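You operate a simulated robot arm through the tools that you are given. There is no shell and no other tool.

Carry out the task below with a simulated two-armed robot. There is one attempt and no reset: what you move stays moved.

TASK
Stand the tall and the short jar to soak in the plugged sink.
Fine: plug in first, so that it does not run through into the bucket; then a litre or more from the chrome tap; tap shut again. Set down upright: tall jar, short jar.
Where things are to end (x, y in the base frame): tall jar within 60 mm of [490, 470]; short jar within 60 mm of [410, 540].

Only the result counts: the job must be done as asked and must still hold three seconds after the hand-in. Knocking over, shifting, dropping, spilling or breaking anything else fails it.

THE ROBOT
Two 7-joint arms with fingered hands on one trunk that stands fixed in place. Base frame: the origin is at the foot of the trunk, x ahead of it, y to its left, z up. Units: mm, degrees, N and s.
The left shoulder is at [173, 125, 1138], the right one opposite. Each reaches about 830 mm from its shoulder. Payload 3.7 kg a hand.
The TCP of each hand is the grasp point between the finger pads, 25 mm short of the fingertips. In the tool frame z runs along the fingers and y along their closing line. The gripper opens to 88 mm; its body begins 29 mm behind the TCP. The gripper is a hand of 5 fingers: y runs from the thumb to the fingers, the wrist lies at [-13, -97, -162] in the tool frame.
Orientation is that of the tool frame in the base frame, as [roll, pitch, yaw] about the fixed x, y, z axes, in that order (R = Rz(yaw) Ry(pitch) Rx(roll)). With the fingers straight down and the wrist toward the robot, the tool's x, y and z point along [0, 1, 0], [1, 0, 0] and [0, 0, -1] of the base frame.

THE INTERFACE
- The arms move only by the tool move_arm. It takes "left_plan", "right_plan" or both (then of equal length, played together; a hand with none holds still); each is one flat list of numbers, 6 for each row, row after row: the shift along the tool's x, y, z in units of 400 mm (1.0 is 400 mm), then the turn, a rotation vector about the tool's x, y, z in units of 45 degrees (1.0 is 45 degrees). In form: [dx, dy, dz, rx, ry, rz, dx, dy, dz, rx, ry, rz, ...]. A call has 1 to 20 rows; each row is the pose to reach, as a shift and turn from the pose commanded when the call began, along the tool's axes at that moment. A call with a number of a shift or a turn outside -1 to 1 is refused whole. A row lasts 0.2 s, in which the tool goes at most 50 mm and 8.6 degrees; a call with a longer step from one row to the next is refused whole. Where a pose cannot be reached the arm comes as near as it can. A force on the tool above 90 N (or 10 N above the force at the start of the call, whichever is more), or a blocked arm, ends the call early, and 0.2 s more pass. In this call time passes only in rows, and 0.2 s behind the last. The reply holds the time, the measured pose of the TCP, the force on the tool along the base axes, the opening and the grip force, in the units named above and with some noise, with the torque about the TCP (base axes, N m) and any sound that the robot's microphone picked up.
- Cameras (640 x 400 px; columns grow to the right, rows downward): "scene" is now at [282.5, -18.8, 1327.8]; the picture's right is [-0.21, -0.98, 0.00], its down [-0.05, 0.01, -1.00] and it looks along [0.98, -0.21, -0.05] (base axes); focal length 214 px, centre (320, 200). "left" rides on the left gripper at [-59, -79, -105] in its tool frame; the picture's right is [-0.73, -0.32, 0.61], its down [0.62, -0.68, 0.38] and it looks along [0.29, 0.66, 0.70] (tool axes); focal length 234 px, centre (320, 200). "right" rides on the right gripper at [59, -79, -105] in its tool frame; the picture's right is [-0.73, 0.32, -0.61], its down [-0.62, -0.68, 0.38] and it looks along [-0.29, 0.66, 0.70] (tool axes); focal length 234 px, centre (320, 200). There is no depth. A picture from a camera that has moved, and an enlarged one, comes with that camera's place and axes in the base frame and with its lens.
- grab_frame(camera): a new picture of that camera. No time passes.
- raise_lower(by): moves the trunk up (or, below 0, down) by that many mm; the arms and the scene camera ride with it, the base frame stays. It gives what a move gives, with no picture.
- curl_fingers(index, middle, ring, little, thumb_bend, thumb_turn, hand): sets how far each is bent, from 0 (flat) to 1 (curled in); at 0.3 the hand is open as for a grip, at 0.7 the pads meet at the TCP. One left out holds its place. A second passes; each finger stops where it meets its share of the squeeze, and holds until it gets a number again. It is the only way to open and close the hand. It gives what a move gives, with no picture; readings hold the bend of each and the force on index, middle, ring, little, thumb and palm. thumb_turn goes from beside the hand (0) to across from the fingers (1), as for a grip.
- aim_head(pan, tilt): turns the head with the scene camera to pan (to the left, within 80 degrees either way) and tilt (down, from -29 to 69), counted from straight ahead of the robot (the tilt from the chest, where the trunk bows). It gives what a move gives.
- enlarge(camera, box): a new picture of the part [left, top, right, bottom] of that camera's present view, enlarged. No time passes.
- finish_job(): hands the job in; it is judged then, once.

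Nothing tells you positions but the pictures and the camera data. Unless the task says otherwise, let go and move clear before handing in.

The tools are called after "Request:" as name(argument=value, ...) on one line, values as JSON. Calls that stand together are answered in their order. move_arm: Moves the arms, as the interface text tells. Its arguments: {"type":"object","properties":{"left_plan":{"type":"array","items":{"type":"number"}},"right_plan":{"type":"array","items":{"type":"number"}}},"required":[]} The other tools are called the same way: raise_lower (by) moves the trunk up or down; curl_fingers (index, middle, ring, little, thumb_bend, thumb_turn, hand) moves the fingers one by one; aim_head (pan, tilt) turns the head that bears the scene camera; grab_frame (camera) takes a picture; enlarge (camera, box) takes an enlarged picture of a part of a camera's view; finish_job () hands the job in.

At the start:

```text
t: 0.0
left_tcp_pos: [332.4, 454.4, 1405.6]
left_orientation: [180.0, -0.1, 89.9]
left_wrist_force: [-0.2, -0.4, 0.2]
left_ft_torque: [-0.02, 0.03, 0.0]
left_opening: 87.8
left_grasp_force: 0.0
left_shape: jaw
left_bend: [0.3, 0.3, 0.3, 0.3, 0.3, 0.98]
left_finger forces: [0.0, 0.0, 0.0, 0.1, 0.0, 0.0]
right_tcp_pos: [360.0, 71.3, 1339.9]
right_orientation: [-179.9, -0.1, 90.0]
right_wrist_force: [0.4, 0.4, -0.7]
right_ft_torque: [0.03, 0.0, -0.01]
right_opening: 87.7
right_grasp_force: 0.1
right_shape: jaw
right_bend: [0.3, 0.3, 0.3, 0.3, 0.3, 0.98]
right_finger forces: [0.0, 0.0, 0.0, 0.1, 0.0, 0.0]
trunk travel left (down, up): [-161.0, 255.0]
head pan, tilt (commanded): [80.2, 22.5]
```

scene: 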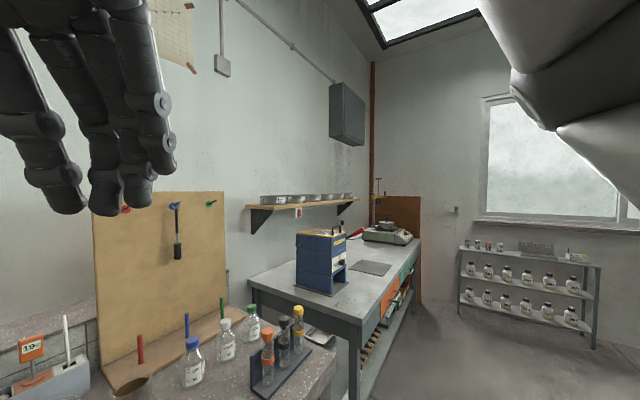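
right: 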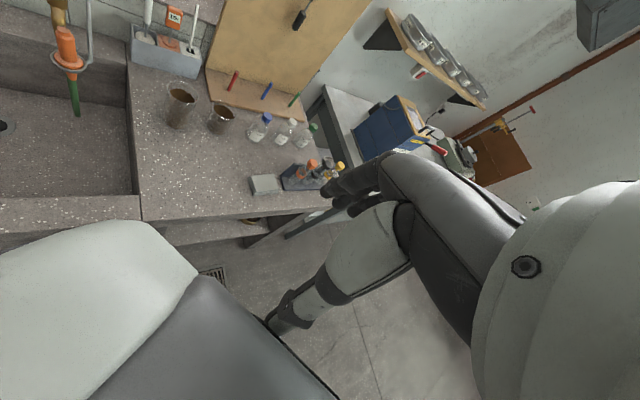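
left: 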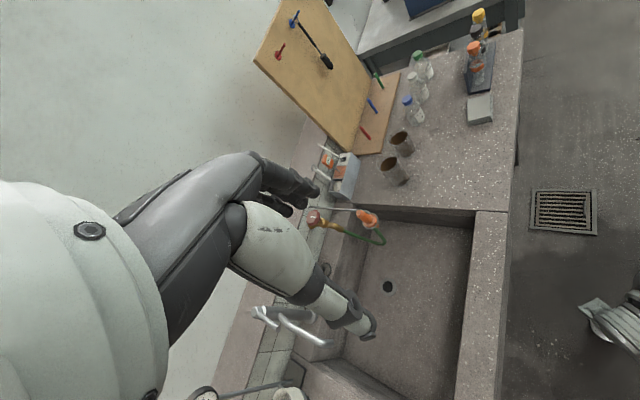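

I see a bench with a sink on the robot's left, two jars near the sink rim, a chrome tap and a tap with an orange/green hose. First I take fresh pictures to locate the sink, plug, tap and jars.

Request:
grab_frame(camera="scene")

Request:
grab_frame(camera="left")

Request:
grab_frame(camera="right")

```text
taken
camera scene: at [282.5, -18.8, 1327.8], right [-0.21, -0.98, 0.0], down [-0.05, 0.01, -1.0], along [0.98, -0.21, -0.05], focal length 214 px, centre (320, 200)
```

scene: 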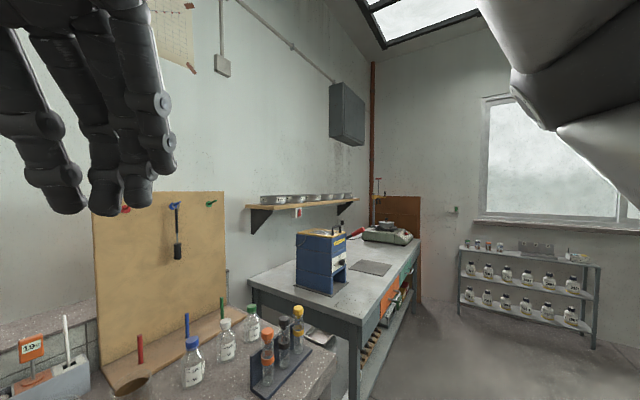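

```text
taken
camera left: at [254.8, 394.9, 1511.2], right [-0.32, -0.73, -0.61], down [-0.68, 0.62, -0.38], along [0.66, 0.29, -0.7], focal length 234 px, centre (320, 200)
```

left: 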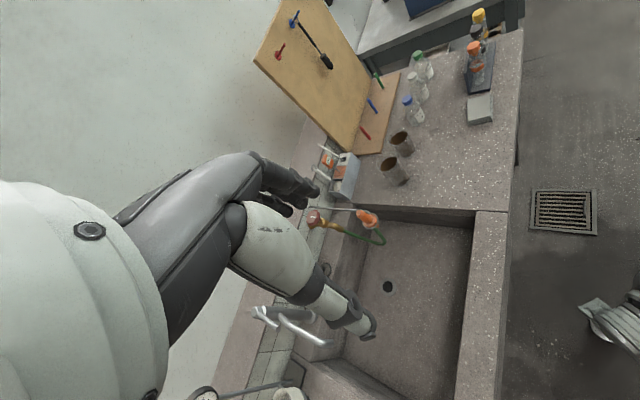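

```text
taken
camera right: at [279.1, 128.7, 1445.4], right [0.32, -0.73, 0.61], down [-0.68, -0.62, -0.38], along [0.65, -0.29, -0.7], focal length 234 px, centre (320, 200)
```

right: 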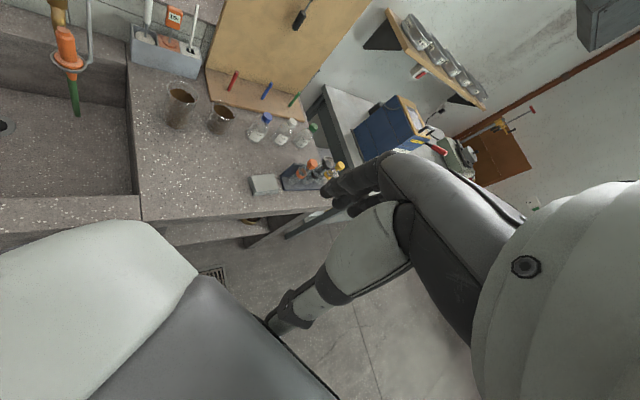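

The scene view shows the wall bench to the front-left; the sink lies more to the left. I turn the head to the left and down to look at the sink.

Request:
aim_head(pan=50, tilt=45)

Request:
grab_frame(camera="scene")

```text
t: 0.9
left_tcp_pos: [333.2, 453.9, 1405.7]
left_orientation: [-179.9, 0.1, 90.0]
left_wrist_force: [-0.4, -0.1, 0.2]
left_ft_torque: [0.0, 0.03, 0.03]
left_opening: 87.5
left_grasp_force: 0.1
left_shape: jaw
left_bend: [0.3, 0.3, 0.3, 0.3, 0.3, 0.98]
left_finger forces: [0.0, 0.1, 0.1, 0.1, 0.0, 0.0]
right_tcp_pos: [360.1, 70.5, 1339.5]
right_orientation: [-179.7, -0.2, 89.9]
right_wrist_force: [-0.6, 0.2, 0.2]
right_ft_torque: [0.01, 0.01, 0.0]
right_opening: 87.8
right_grasp_force: 0.0
right_shape: jaw
right_bend: [0.3, 0.3, 0.3, 0.3, 0.3, 0.98]
right_finger forces: [0.1, 0.0, 0.0, 0.1, 0.0, 0.0]
trunk travel left (down, up): [-161.0, 255.0]
head pan, tilt (commanded): [50.0, 45.0]
```

```text
taken
camera scene: at [282.8, -19.0, 1325.9], right [-0.21, -0.98, 0.0], down [-0.07, 0.02, -1.0], along [0.97, -0.21, -0.07], focal length 214 px, centre (320, 200)
```

scene: 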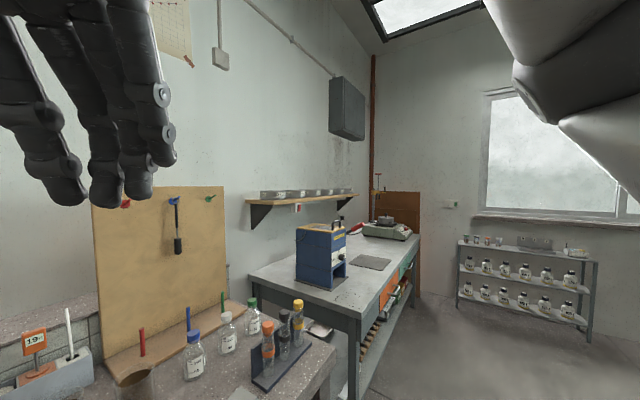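

The head barely moved (only a degree of tilt), so it may be stuck or slow. I test it once more.

Request:
aim_head(pan=70, tilt=60)

Request:
grab_frame(camera="scene")

Request:
enlarge(camera="left", box=[230, 100, 520, 400])

Request:
enlarge(camera="right", box=[0, 0, 360, 225])

```text
t: 1.8
left_tcp_pos: [333.2, 453.0, 1406.3]
left_orientation: [180.0, 0.0, 90.0]
left_wrist_force: [-0.4, -0.4, -0.8]
left_ft_torque: [0.02, -0.02, -0.02]
left_opening: 87.8
left_grasp_force: 0.0
left_shape: jaw
left_bend: [0.3, 0.3, 0.3, 0.3, 0.3, 0.98]
left_finger forces: [0.1, 0.1, 0.1, 0.1, 0.1, 0.1]
right_tcp_pos: [358.7, 70.2, 1339.4]
right_orientation: [-179.7, -0.1, 90.0]
right_wrist_force: [-0.5, 0.6, 0.0]
right_ft_torque: [0.01, 0.03, 0.01]
right_opening: 87.6
right_grasp_force: 0.0
right_shape: jaw
right_bend: [0.3, 0.3, 0.3, 0.3, 0.3, 0.98]
right_finger forces: [0.0, 0.1, 0.0, 0.1, 0.0, 0.0]
trunk travel left (down, up): [-161.0, 255.0]
head pan, tilt (commanded): [70.0, 60.0]
```

```text
taken
camera scene: at [282.9, -19.2, 1325.4], right [-0.21, -0.98, 0.0], down [-0.07, 0.02, -1.0], along [0.97, -0.21, -0.08], focal length 214 px, centre (320, 200)
```

scene: 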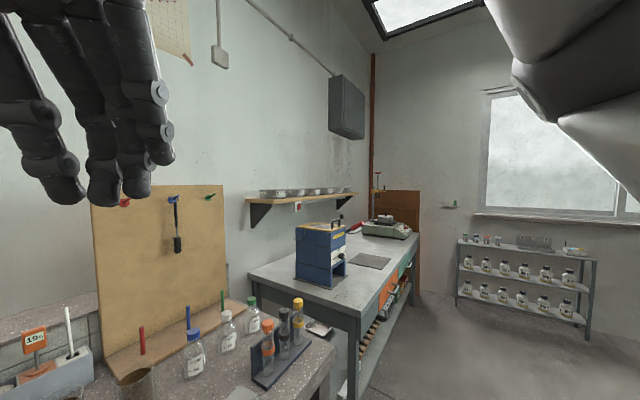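

```text
1.33 times, centred on (375, 250) of left
camera zoom: at [254.7, 394.9, 1511.2], right [-0.32, -0.73, -0.61], down [-0.68, 0.62, -0.38], along [0.66, 0.29, -0.7], focal length 312 px, centre (247, 133)
```

zoom: 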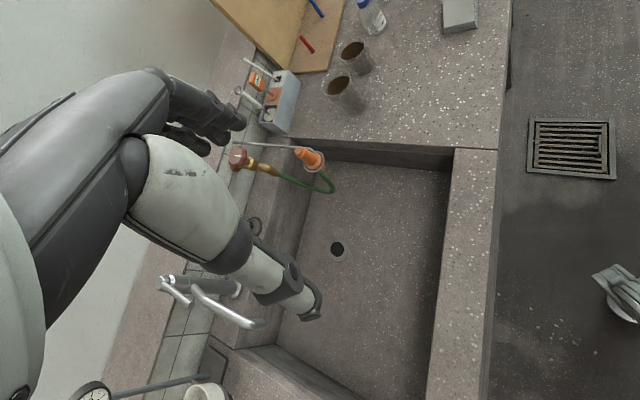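

```text
1.78 times, centred on (180, 112) of right
camera zoom: at [280.1, 128.5, 1445.3], right [0.32, -0.73, 0.6], down [-0.68, -0.62, -0.38], along [0.65, -0.29, -0.7], focal length 416 px, centre (569, 356)
```

zoom: 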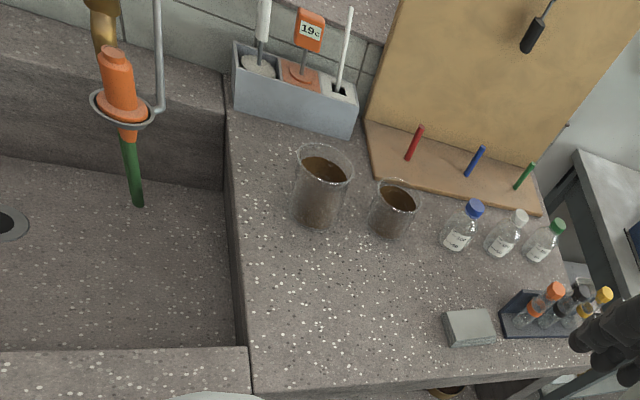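

The head pan seems dead, so I rely on the hand cameras. I estimate bench top z≈725, sink floor z≈575, drain near (545, 685), tall jar near (787, 391). Next I turn both hands 45° to the left to look for the plug and the tap.

Request:
move_arm(left_plan=[0, 0, 0, 0, 0, -0.18, 0, 0, 0, 0, 0, -0.36, 0, 0, 0, 0, 0, -0.54, 0, 0, 0, 0, 0, -0.72, 0, 0, 0, 0, 0, -0.9, 0, 0, 0, 0, 0, -1.0], right_plan=[0, 0, 0, 0, 0, -0.18, 0, 0, 0, 0, 0, -0.36, 0, 0, 0, 0, 0, -0.54, 0, 0, 0, 0, 0, -0.72, 0, 0, 0, 0, 0, -0.9, 0, 0, 0, 0, 0, -1.0])

Request:
grab_frame(camera="left")

Request:
grab_frame(camera="right")

```text
t: 3.2
left_tcp_pos: [334.6, 453.6, 1406.1]
left_orientation: [180.0, 0.0, 135.1]
left_wrist_force: [0.4, 0.7, -0.1]
left_ft_torque: [0.0, 0.01, 0.03]
left_opening: 87.7
left_grasp_force: 0.1
left_shape: jaw
left_bend: [0.3, 0.3, 0.3, 0.3, 0.3, 0.98]
left_finger forces: [0.0, 0.0, 0.1, 0.0, 0.1, 0.0]
right_tcp_pos: [359.9, 71.0, 1339.4]
right_orientation: [179.9, -0.1, 135.2]
right_wrist_force: [0.2, 1.1, -0.1]
right_ft_torque: [0.02, 0.0, 0.0]
right_opening: 87.6
right_grasp_force: 0.0
right_shape: jaw
right_bend: [0.3, 0.3, 0.3, 0.3, 0.3, 0.98]
right_finger forces: [0.0, 0.0, 0.1, 0.0, 0.0, 0.1]
trunk travel left (down, up): [-161.0, 255.0]
head pan, tilt (commanded): [70.0, 60.0]
```

```text
taken
camera left: at [320.1, 356.5, 1511.0], right [0.29, -0.74, -0.61], down [-0.92, -0.04, -0.38], along [0.26, 0.67, -0.7], focal length 234 px, centre (320, 200)
```

left: 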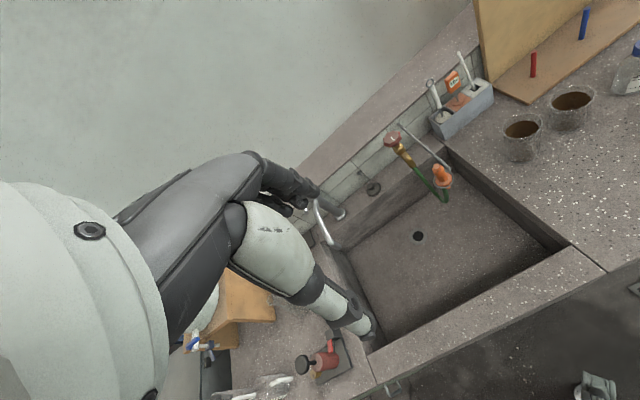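

```text
taken
camera right: at [261.0, 55.8, 1445.3], right [0.74, -0.29, 0.61], down [-0.04, -0.92, -0.39], along [0.67, 0.26, -0.7], focal length 234 px, centre (320, 200)
```

right: 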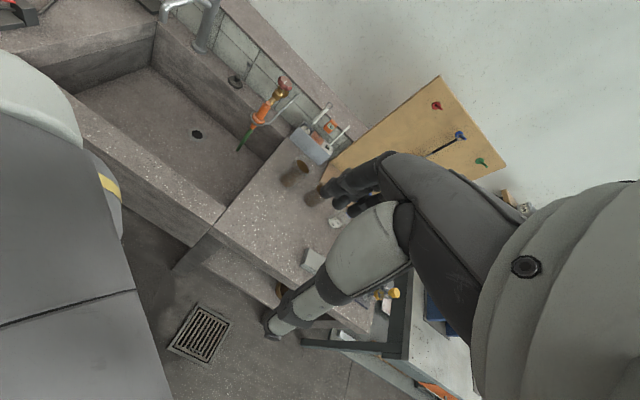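

The sink, chrome tap and a small dark round item behind the sink are visible now. I zoom in on these.

Request:
enlarge(camera="left", box=[300, 60, 500, 260])

Request:
enlarge(camera="right", box=[130, 0, 370, 200])

Request:
enlarge(camera="right", box=[0, 0, 160, 100])

Request:
enlarge(camera="left", box=[180, 250, 400, 400])

```text
2.00 times, centred on (400, 160) of left
camera zoom: at [320.1, 356.5, 1511.0], right [0.29, -0.74, -0.61], down [-0.92, -0.04, -0.38], along [0.26, 0.67, -0.7], focal length 468 px, centre (160, 280)
```

zoom: 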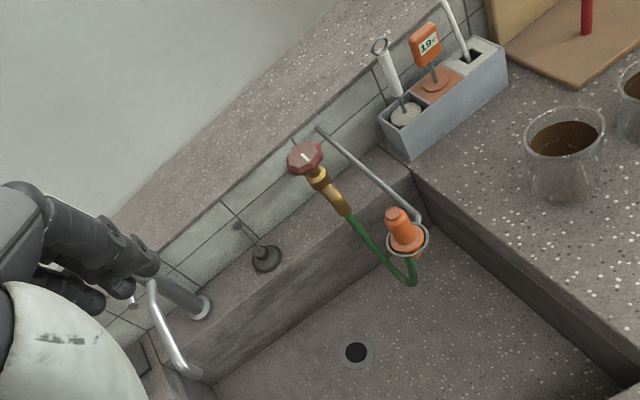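

```text
2.00 times, centred on (250, 100) of right
camera zoom: at [261.0, 55.8, 1445.3], right [0.74, -0.29, 0.61], down [-0.04, -0.92, -0.39], along [0.67, 0.26, -0.7], focal length 468 px, centre (460, 400)
```

zoom: 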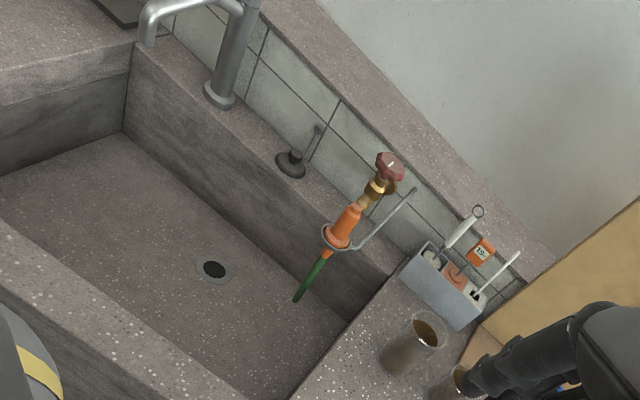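

```text
4.00 times, centred on (80, 50) of right
camera zoom: at [261.0, 55.8, 1445.3], right [0.74, -0.29, 0.61], down [-0.04, -0.92, -0.39], along [0.67, 0.26, -0.7], focal length 937 px, centre (1280, 800)
```

zoom: 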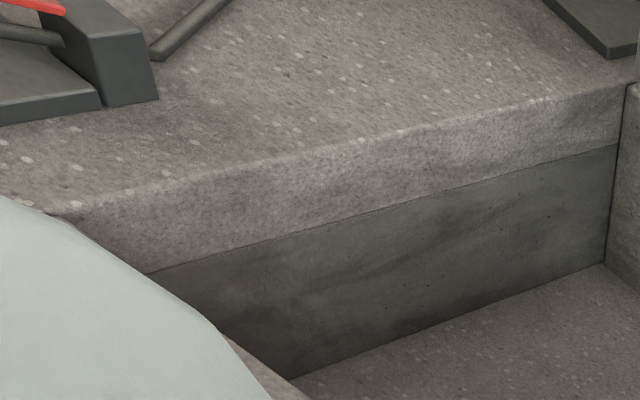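

```text
2.67 times, centred on (290, 325) of left
camera zoom: at [320.1, 356.5, 1511.0], right [0.29, -0.74, -0.61], down [-0.92, -0.04, -0.38], along [0.26, 0.67, -0.7], focal length 624 px, centre (400, -133)
```

zoom: 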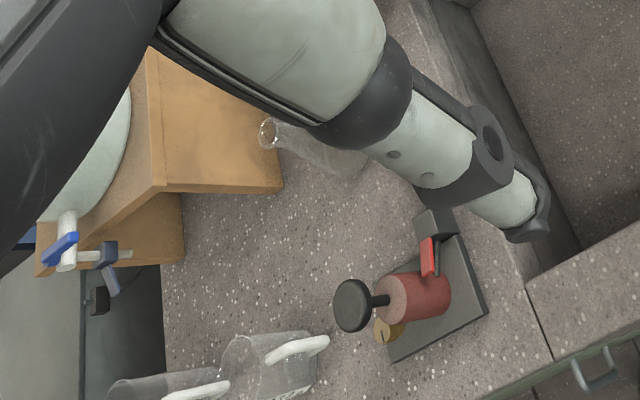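

The round dark item with a knob behind the sink (near the wall, in line with the drain) looks like the plug. The bench runs diagonally, with its wall normal at about 45°. I move the left hand over the sink for closer, wider-baseline views.

Request:
move_arm(left_plan=[0, 0.08, 0.08, 0, 0, 0, 0, 0.16, 0.16, 0, 0, 0, 0, 0.24, 0.24, 0, 0, 0, 0, 0.32, 0.32, 0, 0, 0, 0, 0.4, 0.4, 0, 0, 0])

Request:
grab_frame(camera="left")

Request:
grab_frame(camera="right")

```text
t: 4.4
left_tcp_pos: [446.6, 567.7, 1244.3]
left_orientation: [-179.9, 0.0, 135.0]
left_wrist_force: [-0.2, 0.0, -0.6]
left_ft_torque: [-0.01, 0.0, -0.03]
left_opening: 87.6
left_grasp_force: 0.1
left_shape: jaw
left_bend: [0.3, 0.3, 0.3, 0.3, 0.3, 0.98]
left_finger forces: [0.0, 0.0, 0.0, 0.1, 0.0, 0.1]
right_tcp_pos: [359.7, 70.6, 1340.2]
right_orientation: [-179.9, -0.2, 134.8]
right_wrist_force: [-0.2, 0.1, -0.5]
right_ft_torque: [0.0, 0.06, 0.01]
right_opening: 87.6
right_grasp_force: 0.1
right_shape: jaw
right_bend: [0.3, 0.3, 0.3, 0.3, 0.3, 0.98]
right_finger forces: [0.0, 0.0, 0.1, 0.1, 0.0, 0.1]
trunk travel left (down, up): [-161.0, 255.0]
head pan, tilt (commanded): [70.0, 60.0]
```

```text
taken
camera left: at [431.5, 469.9, 1348.6], right [0.29, -0.74, -0.61], down [-0.92, -0.04, -0.38], along [0.26, 0.67, -0.7], focal length 234 px, centre (320, 200)
```

left: 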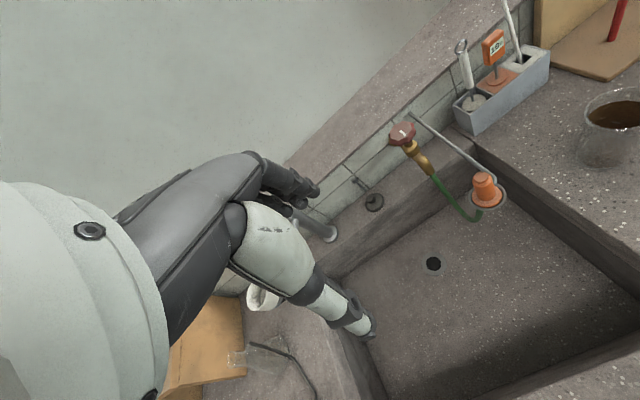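

```text
taken
camera right: at [262.0, 56.5, 1445.1], right [0.74, -0.29, 0.6], down [-0.04, -0.92, -0.38], along [0.67, 0.26, -0.7], focal length 234 px, centre (320, 200)
```

right: 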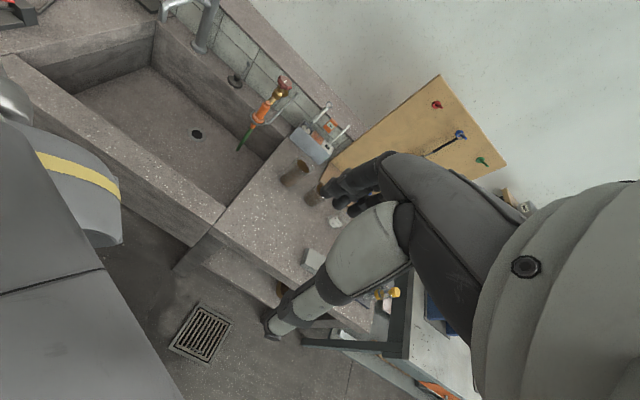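

The plug seems to be around (635, 790, 800), near the limit of the left arm's reach. I look more closely at the plug and the chrome tap.

Request:
enlarge(camera="left", box=[310, 130, 470, 230])

Request:
enlarge(camera="right", box=[140, 0, 300, 100])

Request:
enlarge(camera="left", box=[400, 0, 640, 150])

```text
4.00 times, centred on (390, 180) of left
camera zoom: at [431.5, 469.9, 1348.6], right [0.29, -0.74, -0.61], down [-0.92, -0.04, -0.38], along [0.26, 0.67, -0.7], focal length 937 px, centre (40, 280)
```

zoom: 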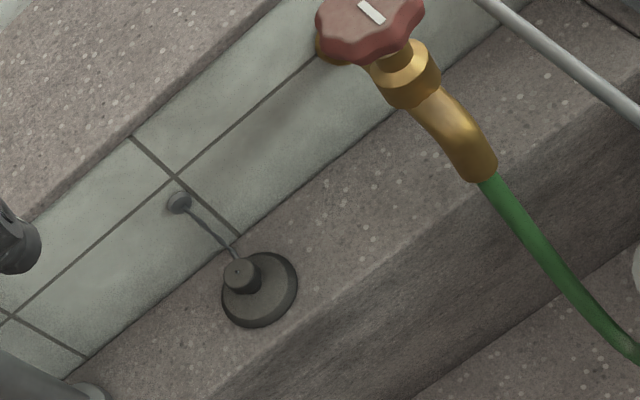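

```text
4.00 times, centred on (220, 50) of right
camera zoom: at [262.0, 56.5, 1445.1], right [0.74, -0.29, 0.6], down [-0.04, -0.92, -0.38], along [0.67, 0.26, -0.7], focal length 937 px, centre (720, 800)
```

zoom: 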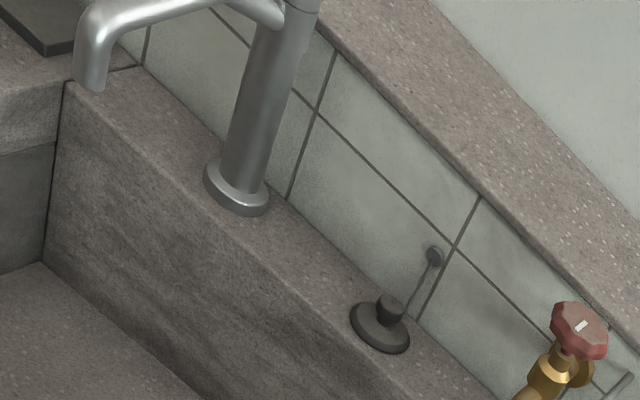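

```text
2.67 times, centred on (520, 75) of left
camera zoom: at [431.5, 469.9, 1348.6], right [0.29, -0.74, -0.61], down [-0.92, -0.04, -0.38], along [0.26, 0.67, -0.7], focal length 624 px, centre (-213, 533)
```

zoom: 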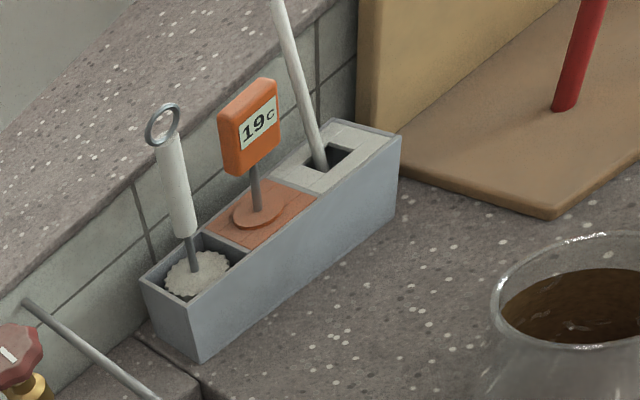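

The plug (rubber disc with a knob, tethered by a short cord to the wall) sits on the rear ledge. Now I turn the left hand further left to see how the chrome tap is worked.

Request:
move_arm(left_plan=[0, 0, 0, 0, 0, -0.18, 0, 0, 0, 0, 0, -0.36, 0, 0, 0, 0, 0, -0.54, 0, 0, 0, 0, 0, -0.72, 0, 0, 0, 0, 0, -0.9])

Request:
grab_frame(camera="left")

```text
t: 5.6
left_tcp_pos: [446.4, 565.9, 1245.2]
left_orientation: [-179.9, 0.0, 175.7]
left_wrist_force: [-0.3, 0.0, 0.5]
left_ft_torque: [-0.04, 0.0, 0.03]
left_opening: 88.0
left_grasp_force: 0.1
left_shape: jaw
left_bend: [0.3, 0.3, 0.3, 0.3, 0.3, 0.98]
left_finger forces: [0.1, 0.0, 0.0, 0.1, 0.1, 0.0]
right_tcp_pos: [359.2, 70.8, 1338.7]
right_orientation: [-179.9, -0.2, 135.0]
right_wrist_force: [-0.5, 0.0, -0.5]
right_ft_torque: [0.01, 0.02, 0.0]
right_opening: 87.7
right_grasp_force: 0.1
right_shape: jaw
right_bend: [0.3, 0.3, 0.3, 0.3, 0.3, 0.98]
right_finger forces: [0.0, 0.1, 0.0, 0.0, 0.0, 0.0]
trunk travel left (down, up): [-161.0, 255.0]
head pan, tilt (commanded): [70.0, 60.0]
```

```text
taken
camera left: at [499.7, 482.8, 1350.9], right [0.7, -0.38, -0.61], down [-0.67, -0.63, -0.38], along [-0.24, 0.68, -0.7], focal length 234 px, centre (320, 200)
```

left: 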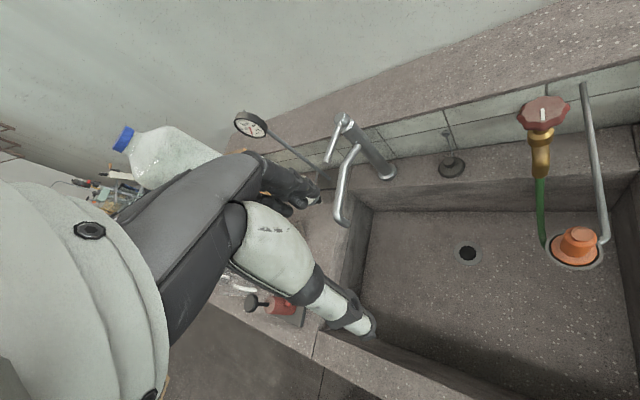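

Request:
enlarge(camera="left", box=[310, 90, 490, 240])

Request:
enlarge(camera="left", box=[310, 100, 400, 230])

```text
2.67 times, centred on (400, 165) of left
camera zoom: at [499.7, 482.8, 1350.9], right [0.7, -0.38, -0.61], down [-0.67, -0.63, -0.38], along [-0.24, 0.68, -0.7], focal length 624 px, centre (107, 293)
```

zoom: 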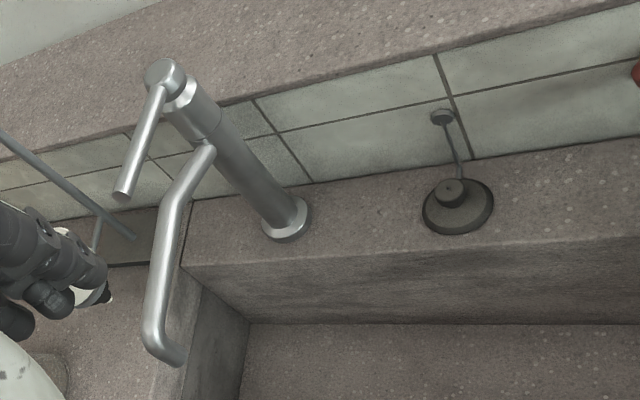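

```text
3.08 times, centred on (355, 165) of left
camera zoom: at [499.7, 482.8, 1350.9], right [0.7, -0.38, -0.61], down [-0.67, -0.63, -0.38], along [-0.24, 0.68, -0.7], focal length 720 px, centre (212, 308)
```

zoom: 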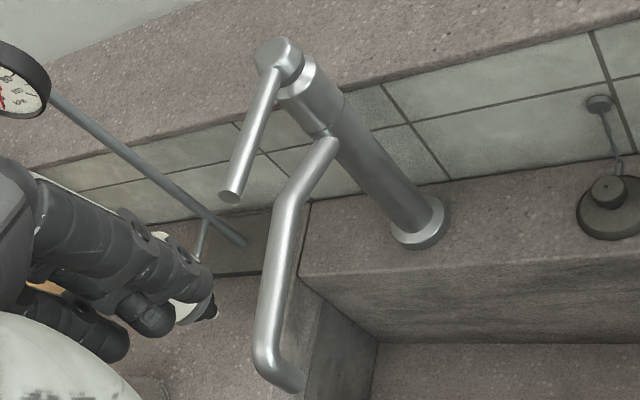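

The layout is clear now. In bench coordinates the plug is at (639, 795, 797), the drain at (532, 673, 605), and the tap column at (531, 920) with its spout end near (387, 761, 955), over the sink. The lever on top points toward me. I lower the trunk so the left arm can reach over the ledge.

Request:
raise_lower(by=-155)

Request:
grab_frame(camera="left")

Request:
grab_frame(camera="right")

Request:
grab_frame(camera="scene")

```text
t: 6.8
left_tcp_pos: [456.8, 567.4, 1123.9]
left_orientation: [-179.8, -1.6, 175.5]
left_wrist_force: [0.2, 0.5, 0.4]
left_ft_torque: [0.0, 0.02, -0.02]
left_opening: 87.6
left_grasp_force: 0.1
left_shape: jaw
left_bend: [0.3, 0.3, 0.3, 0.3, 0.3, 0.98]
left_finger forces: [0.0, 0.1, 0.0, 0.0, 0.1, 0.0]
right_tcp_pos: [393.1, 72.0, 1219.7]
right_orientation: [-177.7, -4.7, 134.1]
right_wrist_force: [1.3, 7.9, 1.8]
right_ft_torque: [0.09, 0.05, -0.16]
right_opening: 83.3
right_grasp_force: 0.1
right_shape: jaw
right_bend: [0.3, 0.3, 0.3, 0.3, 0.37, 0.96]
right_finger forces: [0.0, 0.0, 0.1, 0.1, 0.1, 0.0]
trunk travel left (down, up): [-47.0, 368.0]
head pan, tilt (commanded): [70.0, 60.0]
stopped: the force on the tool passed its limit at 102 N (the readings are from after the stop); the commanded pose is now the measured one
```

```text
taken
camera left: at [512.7, 483.6, 1228.0], right [0.68, -0.38, -0.63], down [-0.69, -0.63, -0.36], along [-0.26, 0.68, -0.69], focal length 234 px, centre (320, 200)
```

left: 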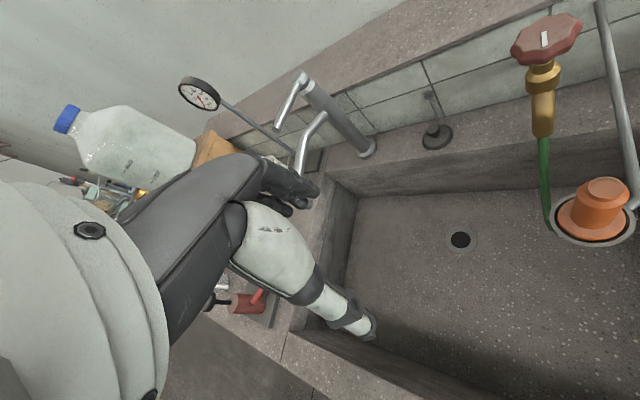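

```text
taken
camera right: at [304.1, 55.1, 1333.5], right [0.79, -0.31, 0.53], down [-0.09, -0.91, -0.41], along [0.61, 0.27, -0.74], focal length 234 px, centre (320, 200)
```

right: 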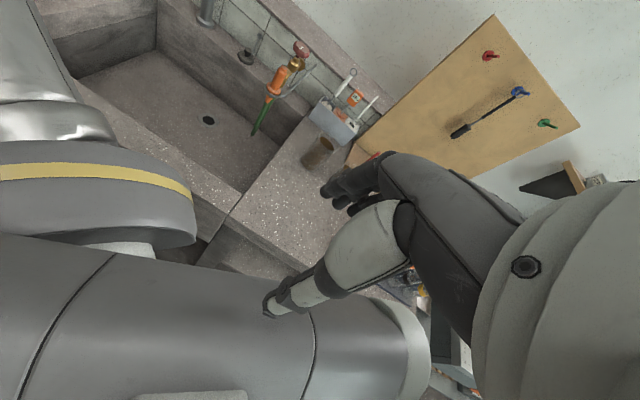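

```text
taken
camera scene: at [338.0, 66.8, 1112.9], right [0.9, -0.43, 0.0], down [-0.35, -0.73, -0.59], along [0.25, 0.53, -0.81], focal length 214 px, centre (320, 200)
```

scene: 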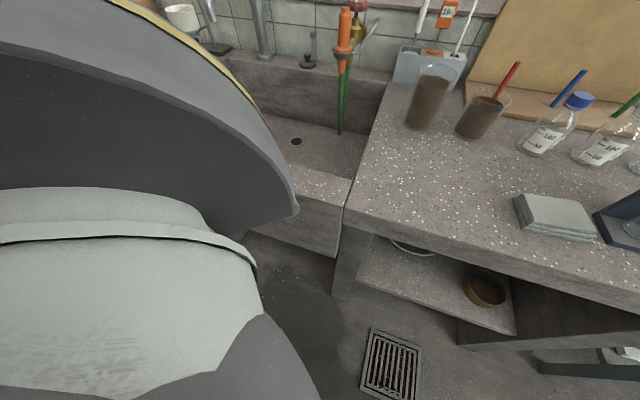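

The head had been blocked by the right hand, and now it turns to the sink. I move the right hand out of the head's way, forward and to the right.

Request:
move_arm(right_plan=[-0.05, 0.052, -0.031, 0, 0, 0, -0.1, 0.105, -0.0625, 0, 0, 0, -0.1745, 0.032, -0.066, 0, 0, 0, -0.249, -0.04, -0.069, 0, 0, 0, -0.3235, -0.113, -0.072, 0, 0, 0, -0.398, -0.186, -0.076, 0, 0, 0, -0.4725, -0.258, -0.079, 0, 0, 0, -0.547, -0.331, -0.082, 0, 0, 0])

Request:
grab_frame(camera="scene")

Request:
grab_frame(camera="right")

```text
t: 8.6
left_tcp_pos: [452.5, 566.8, 1127.7]
left_orientation: [-179.9, -1.3, 175.6]
left_wrist_force: [-0.8, 0.2, -0.1]
left_ft_torque: [0.0, 0.0, -0.01]
left_opening: 87.8
left_grasp_force: 0.0
left_shape: jaw
left_bend: [0.3, 0.3, 0.3, 0.3, 0.3, 0.98]
left_finger forces: [0.0, 0.1, 0.0, 0.0, 0.0, 0.0]
right_tcp_pos: [450.0, -177.4, 1244.1]
right_orientation: [-178.0, -4.5, 134.2]
right_wrist_force: [-0.5, -0.5, 0.7]
right_ft_torque: [0.0, -0.01, 0.0]
right_opening: 87.7
right_grasp_force: 0.1
right_shape: jaw
right_bend: [0.3, 0.3, 0.3, 0.3, 0.3, 0.97]
right_finger forces: [0.0, 0.0, 0.0, 0.0, 0.0, 0.1]
trunk travel left (down, up): [-47.0, 368.0]
head pan, tilt (commanded): [70.0, 60.0]
```

```text
taken
camera scene: at [326.8, 62.7, 1107.9], right [0.94, -0.34, 0.0], down [-0.3, -0.81, -0.5], along [0.17, 0.47, -0.87], focal length 214 px, centre (320, 200)
```

scene: 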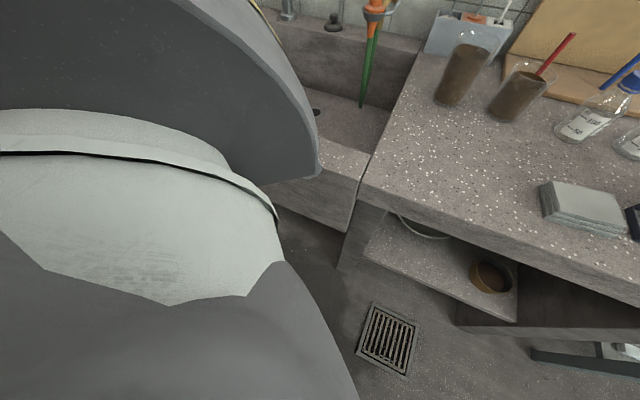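

```text
taken
camera right: at [359.3, -195.1, 1355.4], right [0.78, -0.31, 0.54], down [-0.08, -0.91, -0.41], along [0.62, 0.27, -0.74], focal length 234 px, centre (320, 200)
```

right: 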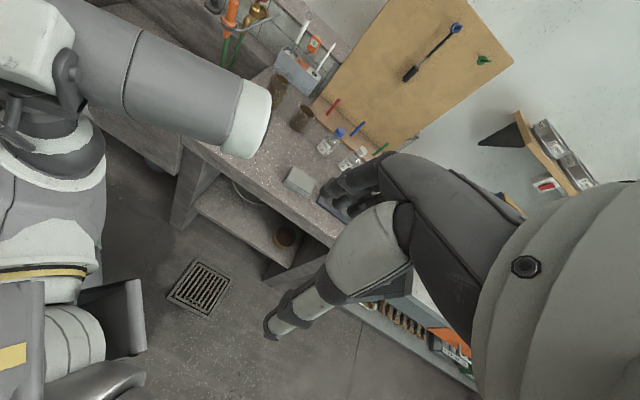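

The head now follows its commands. I aim it at the sink area to get a wider view of the left arm, the tap and the plug.

Request:
aim_head(pan=45, tilt=30)

Request:
grab_frame(camera="scene")

Request:
grab_frame(camera="right")

```text
t: 9.6
left_tcp_pos: [454.7, 567.0, 1127.2]
left_orientation: [-179.9, -1.3, 175.5]
left_wrist_force: [0.8, -0.1, 0.9]
left_ft_torque: [0.0, 0.04, -0.01]
left_opening: 87.7
left_grasp_force: 0.1
left_shape: jaw
left_bend: [0.3, 0.3, 0.3, 0.3, 0.3, 0.98]
left_finger forces: [0.0, 0.0, 0.0, 0.0, 0.0, 0.0]
right_tcp_pos: [450.7, -176.5, 1242.3]
right_orientation: [-178.0, -4.4, 134.2]
right_wrist_force: [-0.7, 0.4, -1.3]
right_ft_torque: [0.01, 0.01, 0.0]
right_opening: 87.6
right_grasp_force: 0.2
right_shape: jaw
right_bend: [0.3, 0.3, 0.3, 0.3, 0.3, 0.97]
right_finger forces: [0.1, 0.0, 0.1, 0.0, 0.1, 0.1]
trunk travel left (down, up): [-47.0, 368.0]
head pan, tilt (commanded): [45.0, 30.0]
```

```text
taken
camera scene: at [368.2, 64.5, 1149.7], right [0.71, -0.71, 0.0], down [-0.35, -0.35, -0.87], along [0.61, 0.61, -0.5], focal length 214 px, centre (320, 200)
```

scene: 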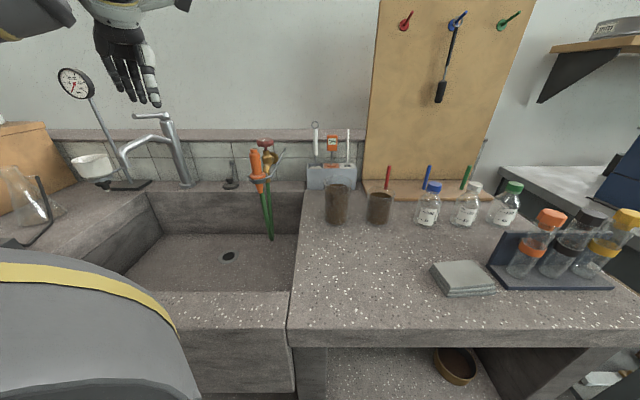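

```text
taken
camera right: at [360.1, -193.7, 1355.5], right [0.78, -0.31, 0.54], down [-0.08, -0.91, -0.41], along [0.62, 0.27, -0.74], focal length 234 px, centre (320, 200)
```

right: 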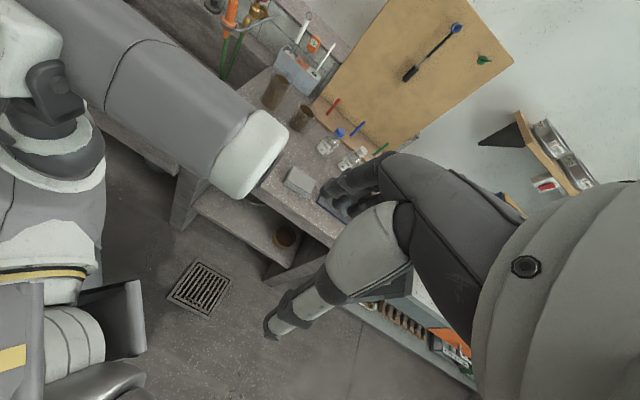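

Excellent: the head is free and gives a clear view of sink, plug, tap and jars. I zoom in on each for measurements.

Request:
enlarge(camera="scene", box=[90, 90, 290, 210])

Request:
enlarge(camera="scene", box=[290, 110, 450, 240])

Request:
enlarge(camera="scene", box=[210, 140, 290, 210])

Request:
enlarge(camera="scene", box=[100, 180, 320, 340])

```text
3.20 times, centred on (190, 150) of scene
camera zoom: at [368.2, 64.5, 1149.7], right [0.71, -0.71, 0.0], down [-0.35, -0.35, -0.87], along [0.61, 0.61, -0.5], focal length 686 px, centre (736, 360)
```

zoom: 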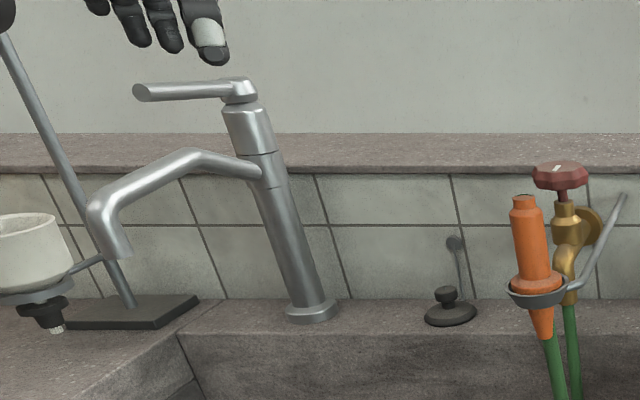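

```text
3.08 times, centred on (370, 175) of scene
camera zoom: at [368.2, 64.5, 1149.7], right [0.71, -0.71, 0.0], down [-0.35, -0.35, -0.87], along [0.61, 0.61, -0.5], focal length 660 px, centre (166, 277)
```

zoom: 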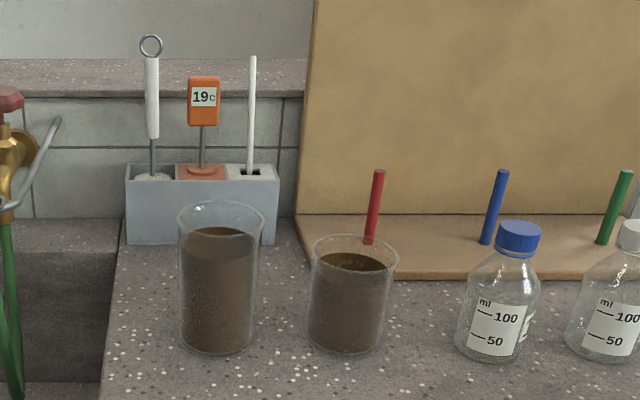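

```text
5.71 times, centred on (250, 175) of scene
camera zoom: at [368.2, 64.5, 1149.7], right [0.71, -0.71, 0.0], down [-0.35, -0.35, -0.87], along [0.61, 0.61, -0.5], focal length 1226 px, centre (720, 343)
```

zoom: 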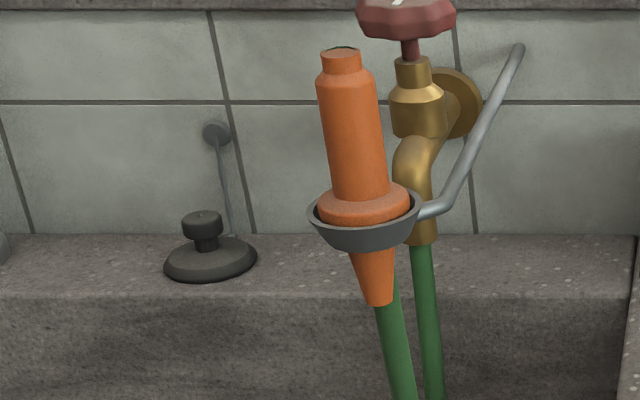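

```text
2.50 times, centred on (210, 260) of scene
camera zoom: at [368.2, 64.5, 1149.7], right [0.71, -0.71, 0.0], down [-0.35, -0.35, -0.87], along [0.61, 0.61, -0.5], focal length 536 px, centre (595, 50)
```

zoom: 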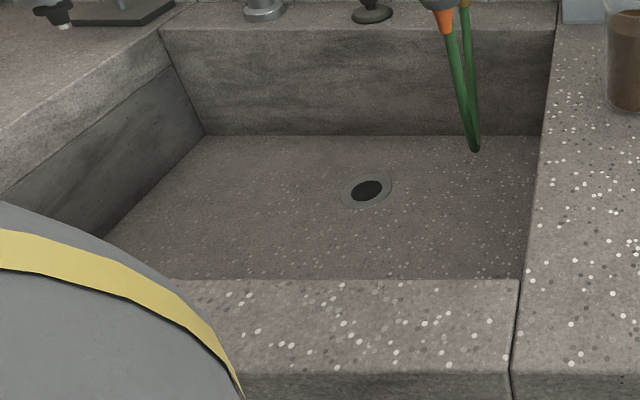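

The scene view confirms: plug at about (639, 799) on the ledge (z≈790), tap lever tip near (446, 848, 1050) pointing toward me, jars at the right of the sink. I lower the trunk the rest of the way so the plug comes within reach.

Request:
raise_lower(by=-46)

Request:
grab_frame(camera="scene")

```text
t: 10.4
left_tcp_pos: [452.8, 566.7, 1082.9]
left_orientation: [-179.9, -1.1, 175.7]
left_wrist_force: [-0.2, 0.2, 0.0]
left_ft_torque: [-0.02, -0.02, -0.02]
left_opening: 87.8
left_grasp_force: 0.1
left_shape: jaw
left_bend: [0.3, 0.3, 0.3, 0.3, 0.3, 0.98]
left_finger forces: [0.0, 0.0, 0.0, 0.0, 0.1, 0.0]
right_tcp_pos: [478.4, -177.6, 1185.3]
right_orientation: [-175.0, -7.3, 134.0]
right_wrist_force: [-0.3, 0.9, -0.2]
right_ft_torque: [0.0, -0.02, 0.0]
right_opening: 87.6
right_grasp_force: 0.0
right_shape: jaw
right_bend: [0.3, 0.3, 0.3, 0.3, 0.3, 0.97]
right_finger forces: [0.1, 0.1, 0.0, 0.0, 0.0, 0.0]
trunk travel left (down, up): [-1.0, 414.0]
head pan, tilt (commanded): [45.0, 30.0]
```

```text
taken
camera scene: at [395.0, 64.8, 1100.4], right [0.71, -0.7, 0.0], down [-0.35, -0.35, -0.87], along [0.61, 0.62, -0.5], focal length 214 px, centre (320, 200)
```

scene: 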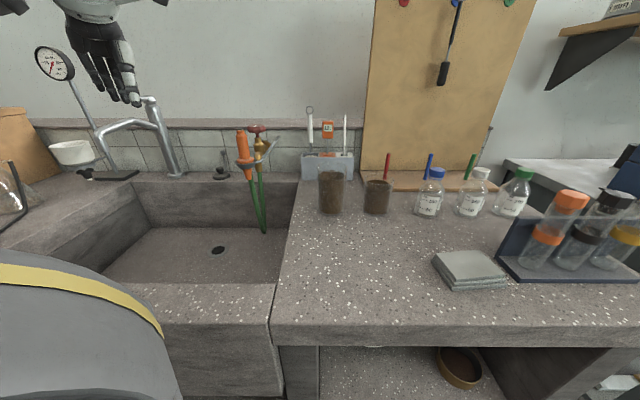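

The trunk moved slightly forward as it went down, which helps reach. I first swing the left hand's yaw so its closing line faces the wall.

Request:
move_arm(left_plan=[0, 0, 0, 0, 0, 0.155, 0, 0, 0, 0, 0, 0.31, 0, 0, 0, 0, 0, 0.465, 0, 0, 0, 0, 0, 0.62, 0, 0, 0, 0, 0, 0.77])

Request:
grab_frame(camera="scene")

```text
t: 11.6
left_tcp_pos: [453.9, 567.6, 1081.9]
left_orientation: [-179.2, -1.1, 140.8]
left_wrist_force: [0.0, -0.3, 0.2]
left_ft_torque: [0.01, 0.01, 0.0]
left_opening: 87.8
left_grasp_force: 0.1
left_shape: jaw
left_bend: [0.3, 0.3, 0.3, 0.3, 0.3, 0.98]
left_finger forces: [0.0, 0.0, 0.1, 0.1, 0.0, 0.0]
right_tcp_pos: [479.2, -178.5, 1185.2]
right_orientation: [-174.9, -7.4, 133.9]
right_wrist_force: [-0.4, -0.2, 0.1]
right_ft_torque: [0.02, -0.01, -0.01]
right_opening: 87.8
right_grasp_force: 0.0
right_shape: jaw
right_bend: [0.3, 0.3, 0.3, 0.3, 0.3, 0.97]
right_finger forces: [0.1, 0.0, 0.1, 0.0, 0.0, 0.2]
trunk travel left (down, up): [-1.0, 414.0]
head pan, tilt (commanded): [45.0, 30.0]
```

```text
taken
camera scene: at [395.8, 64.9, 1100.0], right [0.71, -0.7, 0.0], down [-0.35, -0.35, -0.87], along [0.61, 0.62, -0.5], focal length 214 px, centre (320, 200)
```

scene: 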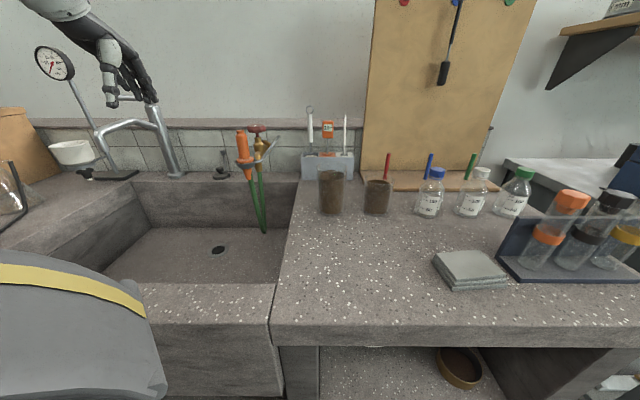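

The plug lies about 296 mm ahead along the hand's closing axis. I tilt the fingers 30° outward while moving forward and down.

Request:
move_arm(left_plan=[0, 0.075, 0.05, -0.133, 0, 0, 0, 0.15, 0.1, -0.267, 0, 0, 0, 0.225, 0.15, -0.4, 0, 0, 0, 0.3, 0.2, -0.533, 0, 0, 0, 0.375, 0.25, -0.667, 0, 0])

Request:
grab_frame(camera="scene")

Request:
grab_frame(camera="left")

```text
t: 12.8
left_tcp_pos: [547.1, 683.9, 978.2]
left_orientation: [150.8, -1.1, 141.0]
left_wrist_force: [0.3, -0.4, 0.5]
left_ft_torque: [0.02, 0.01, -0.02]
left_opening: 87.4
left_grasp_force: 0.1
left_shape: jaw
left_bend: [0.3, 0.3, 0.3, 0.3, 0.3, 0.98]
left_finger forces: [0.0, 0.0, 0.1, 0.1, 0.1, 0.0]
right_tcp_pos: [479.9, -177.9, 1184.8]
right_orientation: [-174.9, -7.4, 133.9]
right_wrist_force: [-0.1, 1.0, -0.2]
right_ft_torque: [-0.01, -0.01, 0.02]
right_opening: 87.7
right_grasp_force: 0.0
right_shape: jaw
right_bend: [0.3, 0.3, 0.3, 0.3, 0.3, 0.97]
right_finger forces: [0.0, 0.0, 0.0, 0.0, 0.0, 0.0]
trunk travel left (down, up): [-1.0, 414.0]
head pan, tilt (commanded): [45.0, 30.0]
```

```text
taken
camera scene: at [396.8, 64.6, 1099.8], right [0.7, -0.71, 0.0], down [-0.35, -0.35, -0.87], along [0.62, 0.61, -0.5], focal length 214 px, centre (320, 200)
```

scene: 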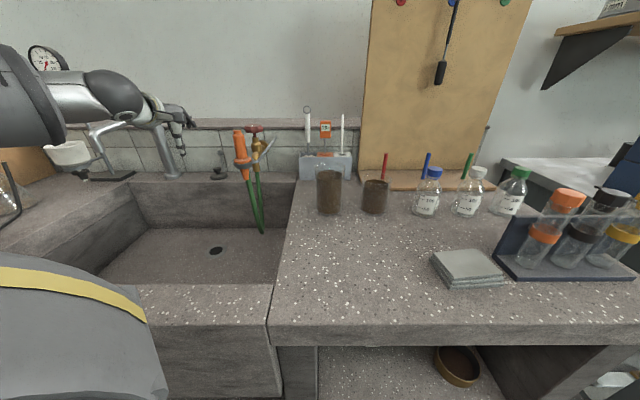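

```text
taken
camera left: at [517.1, 553.4, 1031.0], right [0.56, -0.44, -0.7], down [-0.75, 0.09, -0.66], along [0.35, 0.89, -0.28], focal length 234 px, centre (320, 200)
```

left: 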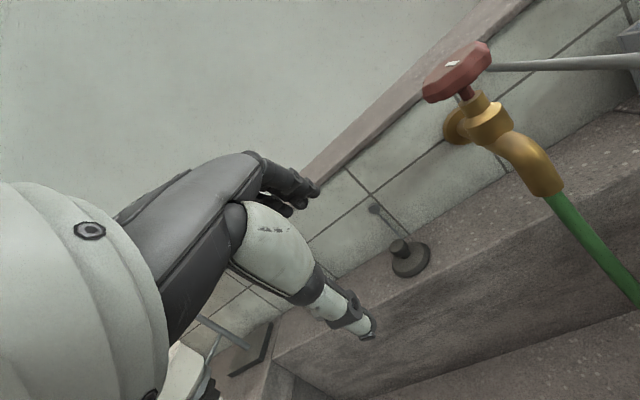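

The hand reaches well so far and the hand camera sees the plug. I zoom in to refine its position.

Request:
enlarge(camera="left", box=[340, 180, 480, 300])

Request:
enlarge(camera="scene", box=[120, 80, 280, 200])

```text
3.33 times, centred on (410, 240) of left
camera zoom: at [517.1, 553.4, 1031.0], right [0.56, -0.44, -0.7], down [-0.75, 0.09, -0.66], along [0.35, 0.89, -0.28], focal length 781 px, centre (20, 67)
```

zoom: 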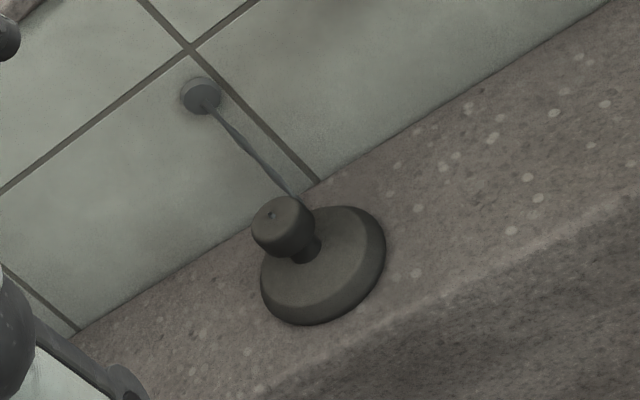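

```text
3.33 times, centred on (200, 140) of scene
camera zoom: at [396.8, 64.6, 1099.8], right [0.7, -0.71, 0.0], down [-0.35, -0.35, -0.87], along [0.62, 0.61, -0.5], focal length 715 px, centre (720, 400)
```

zoom: 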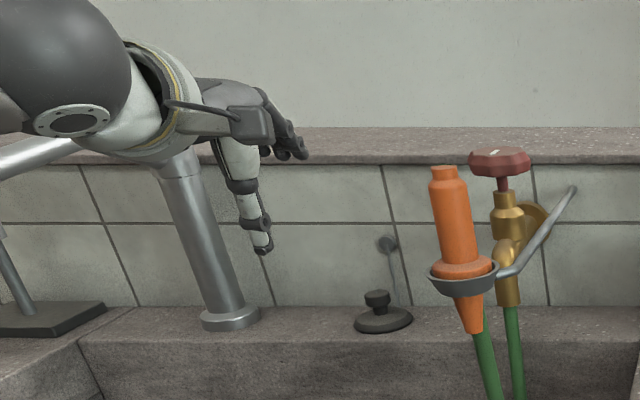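

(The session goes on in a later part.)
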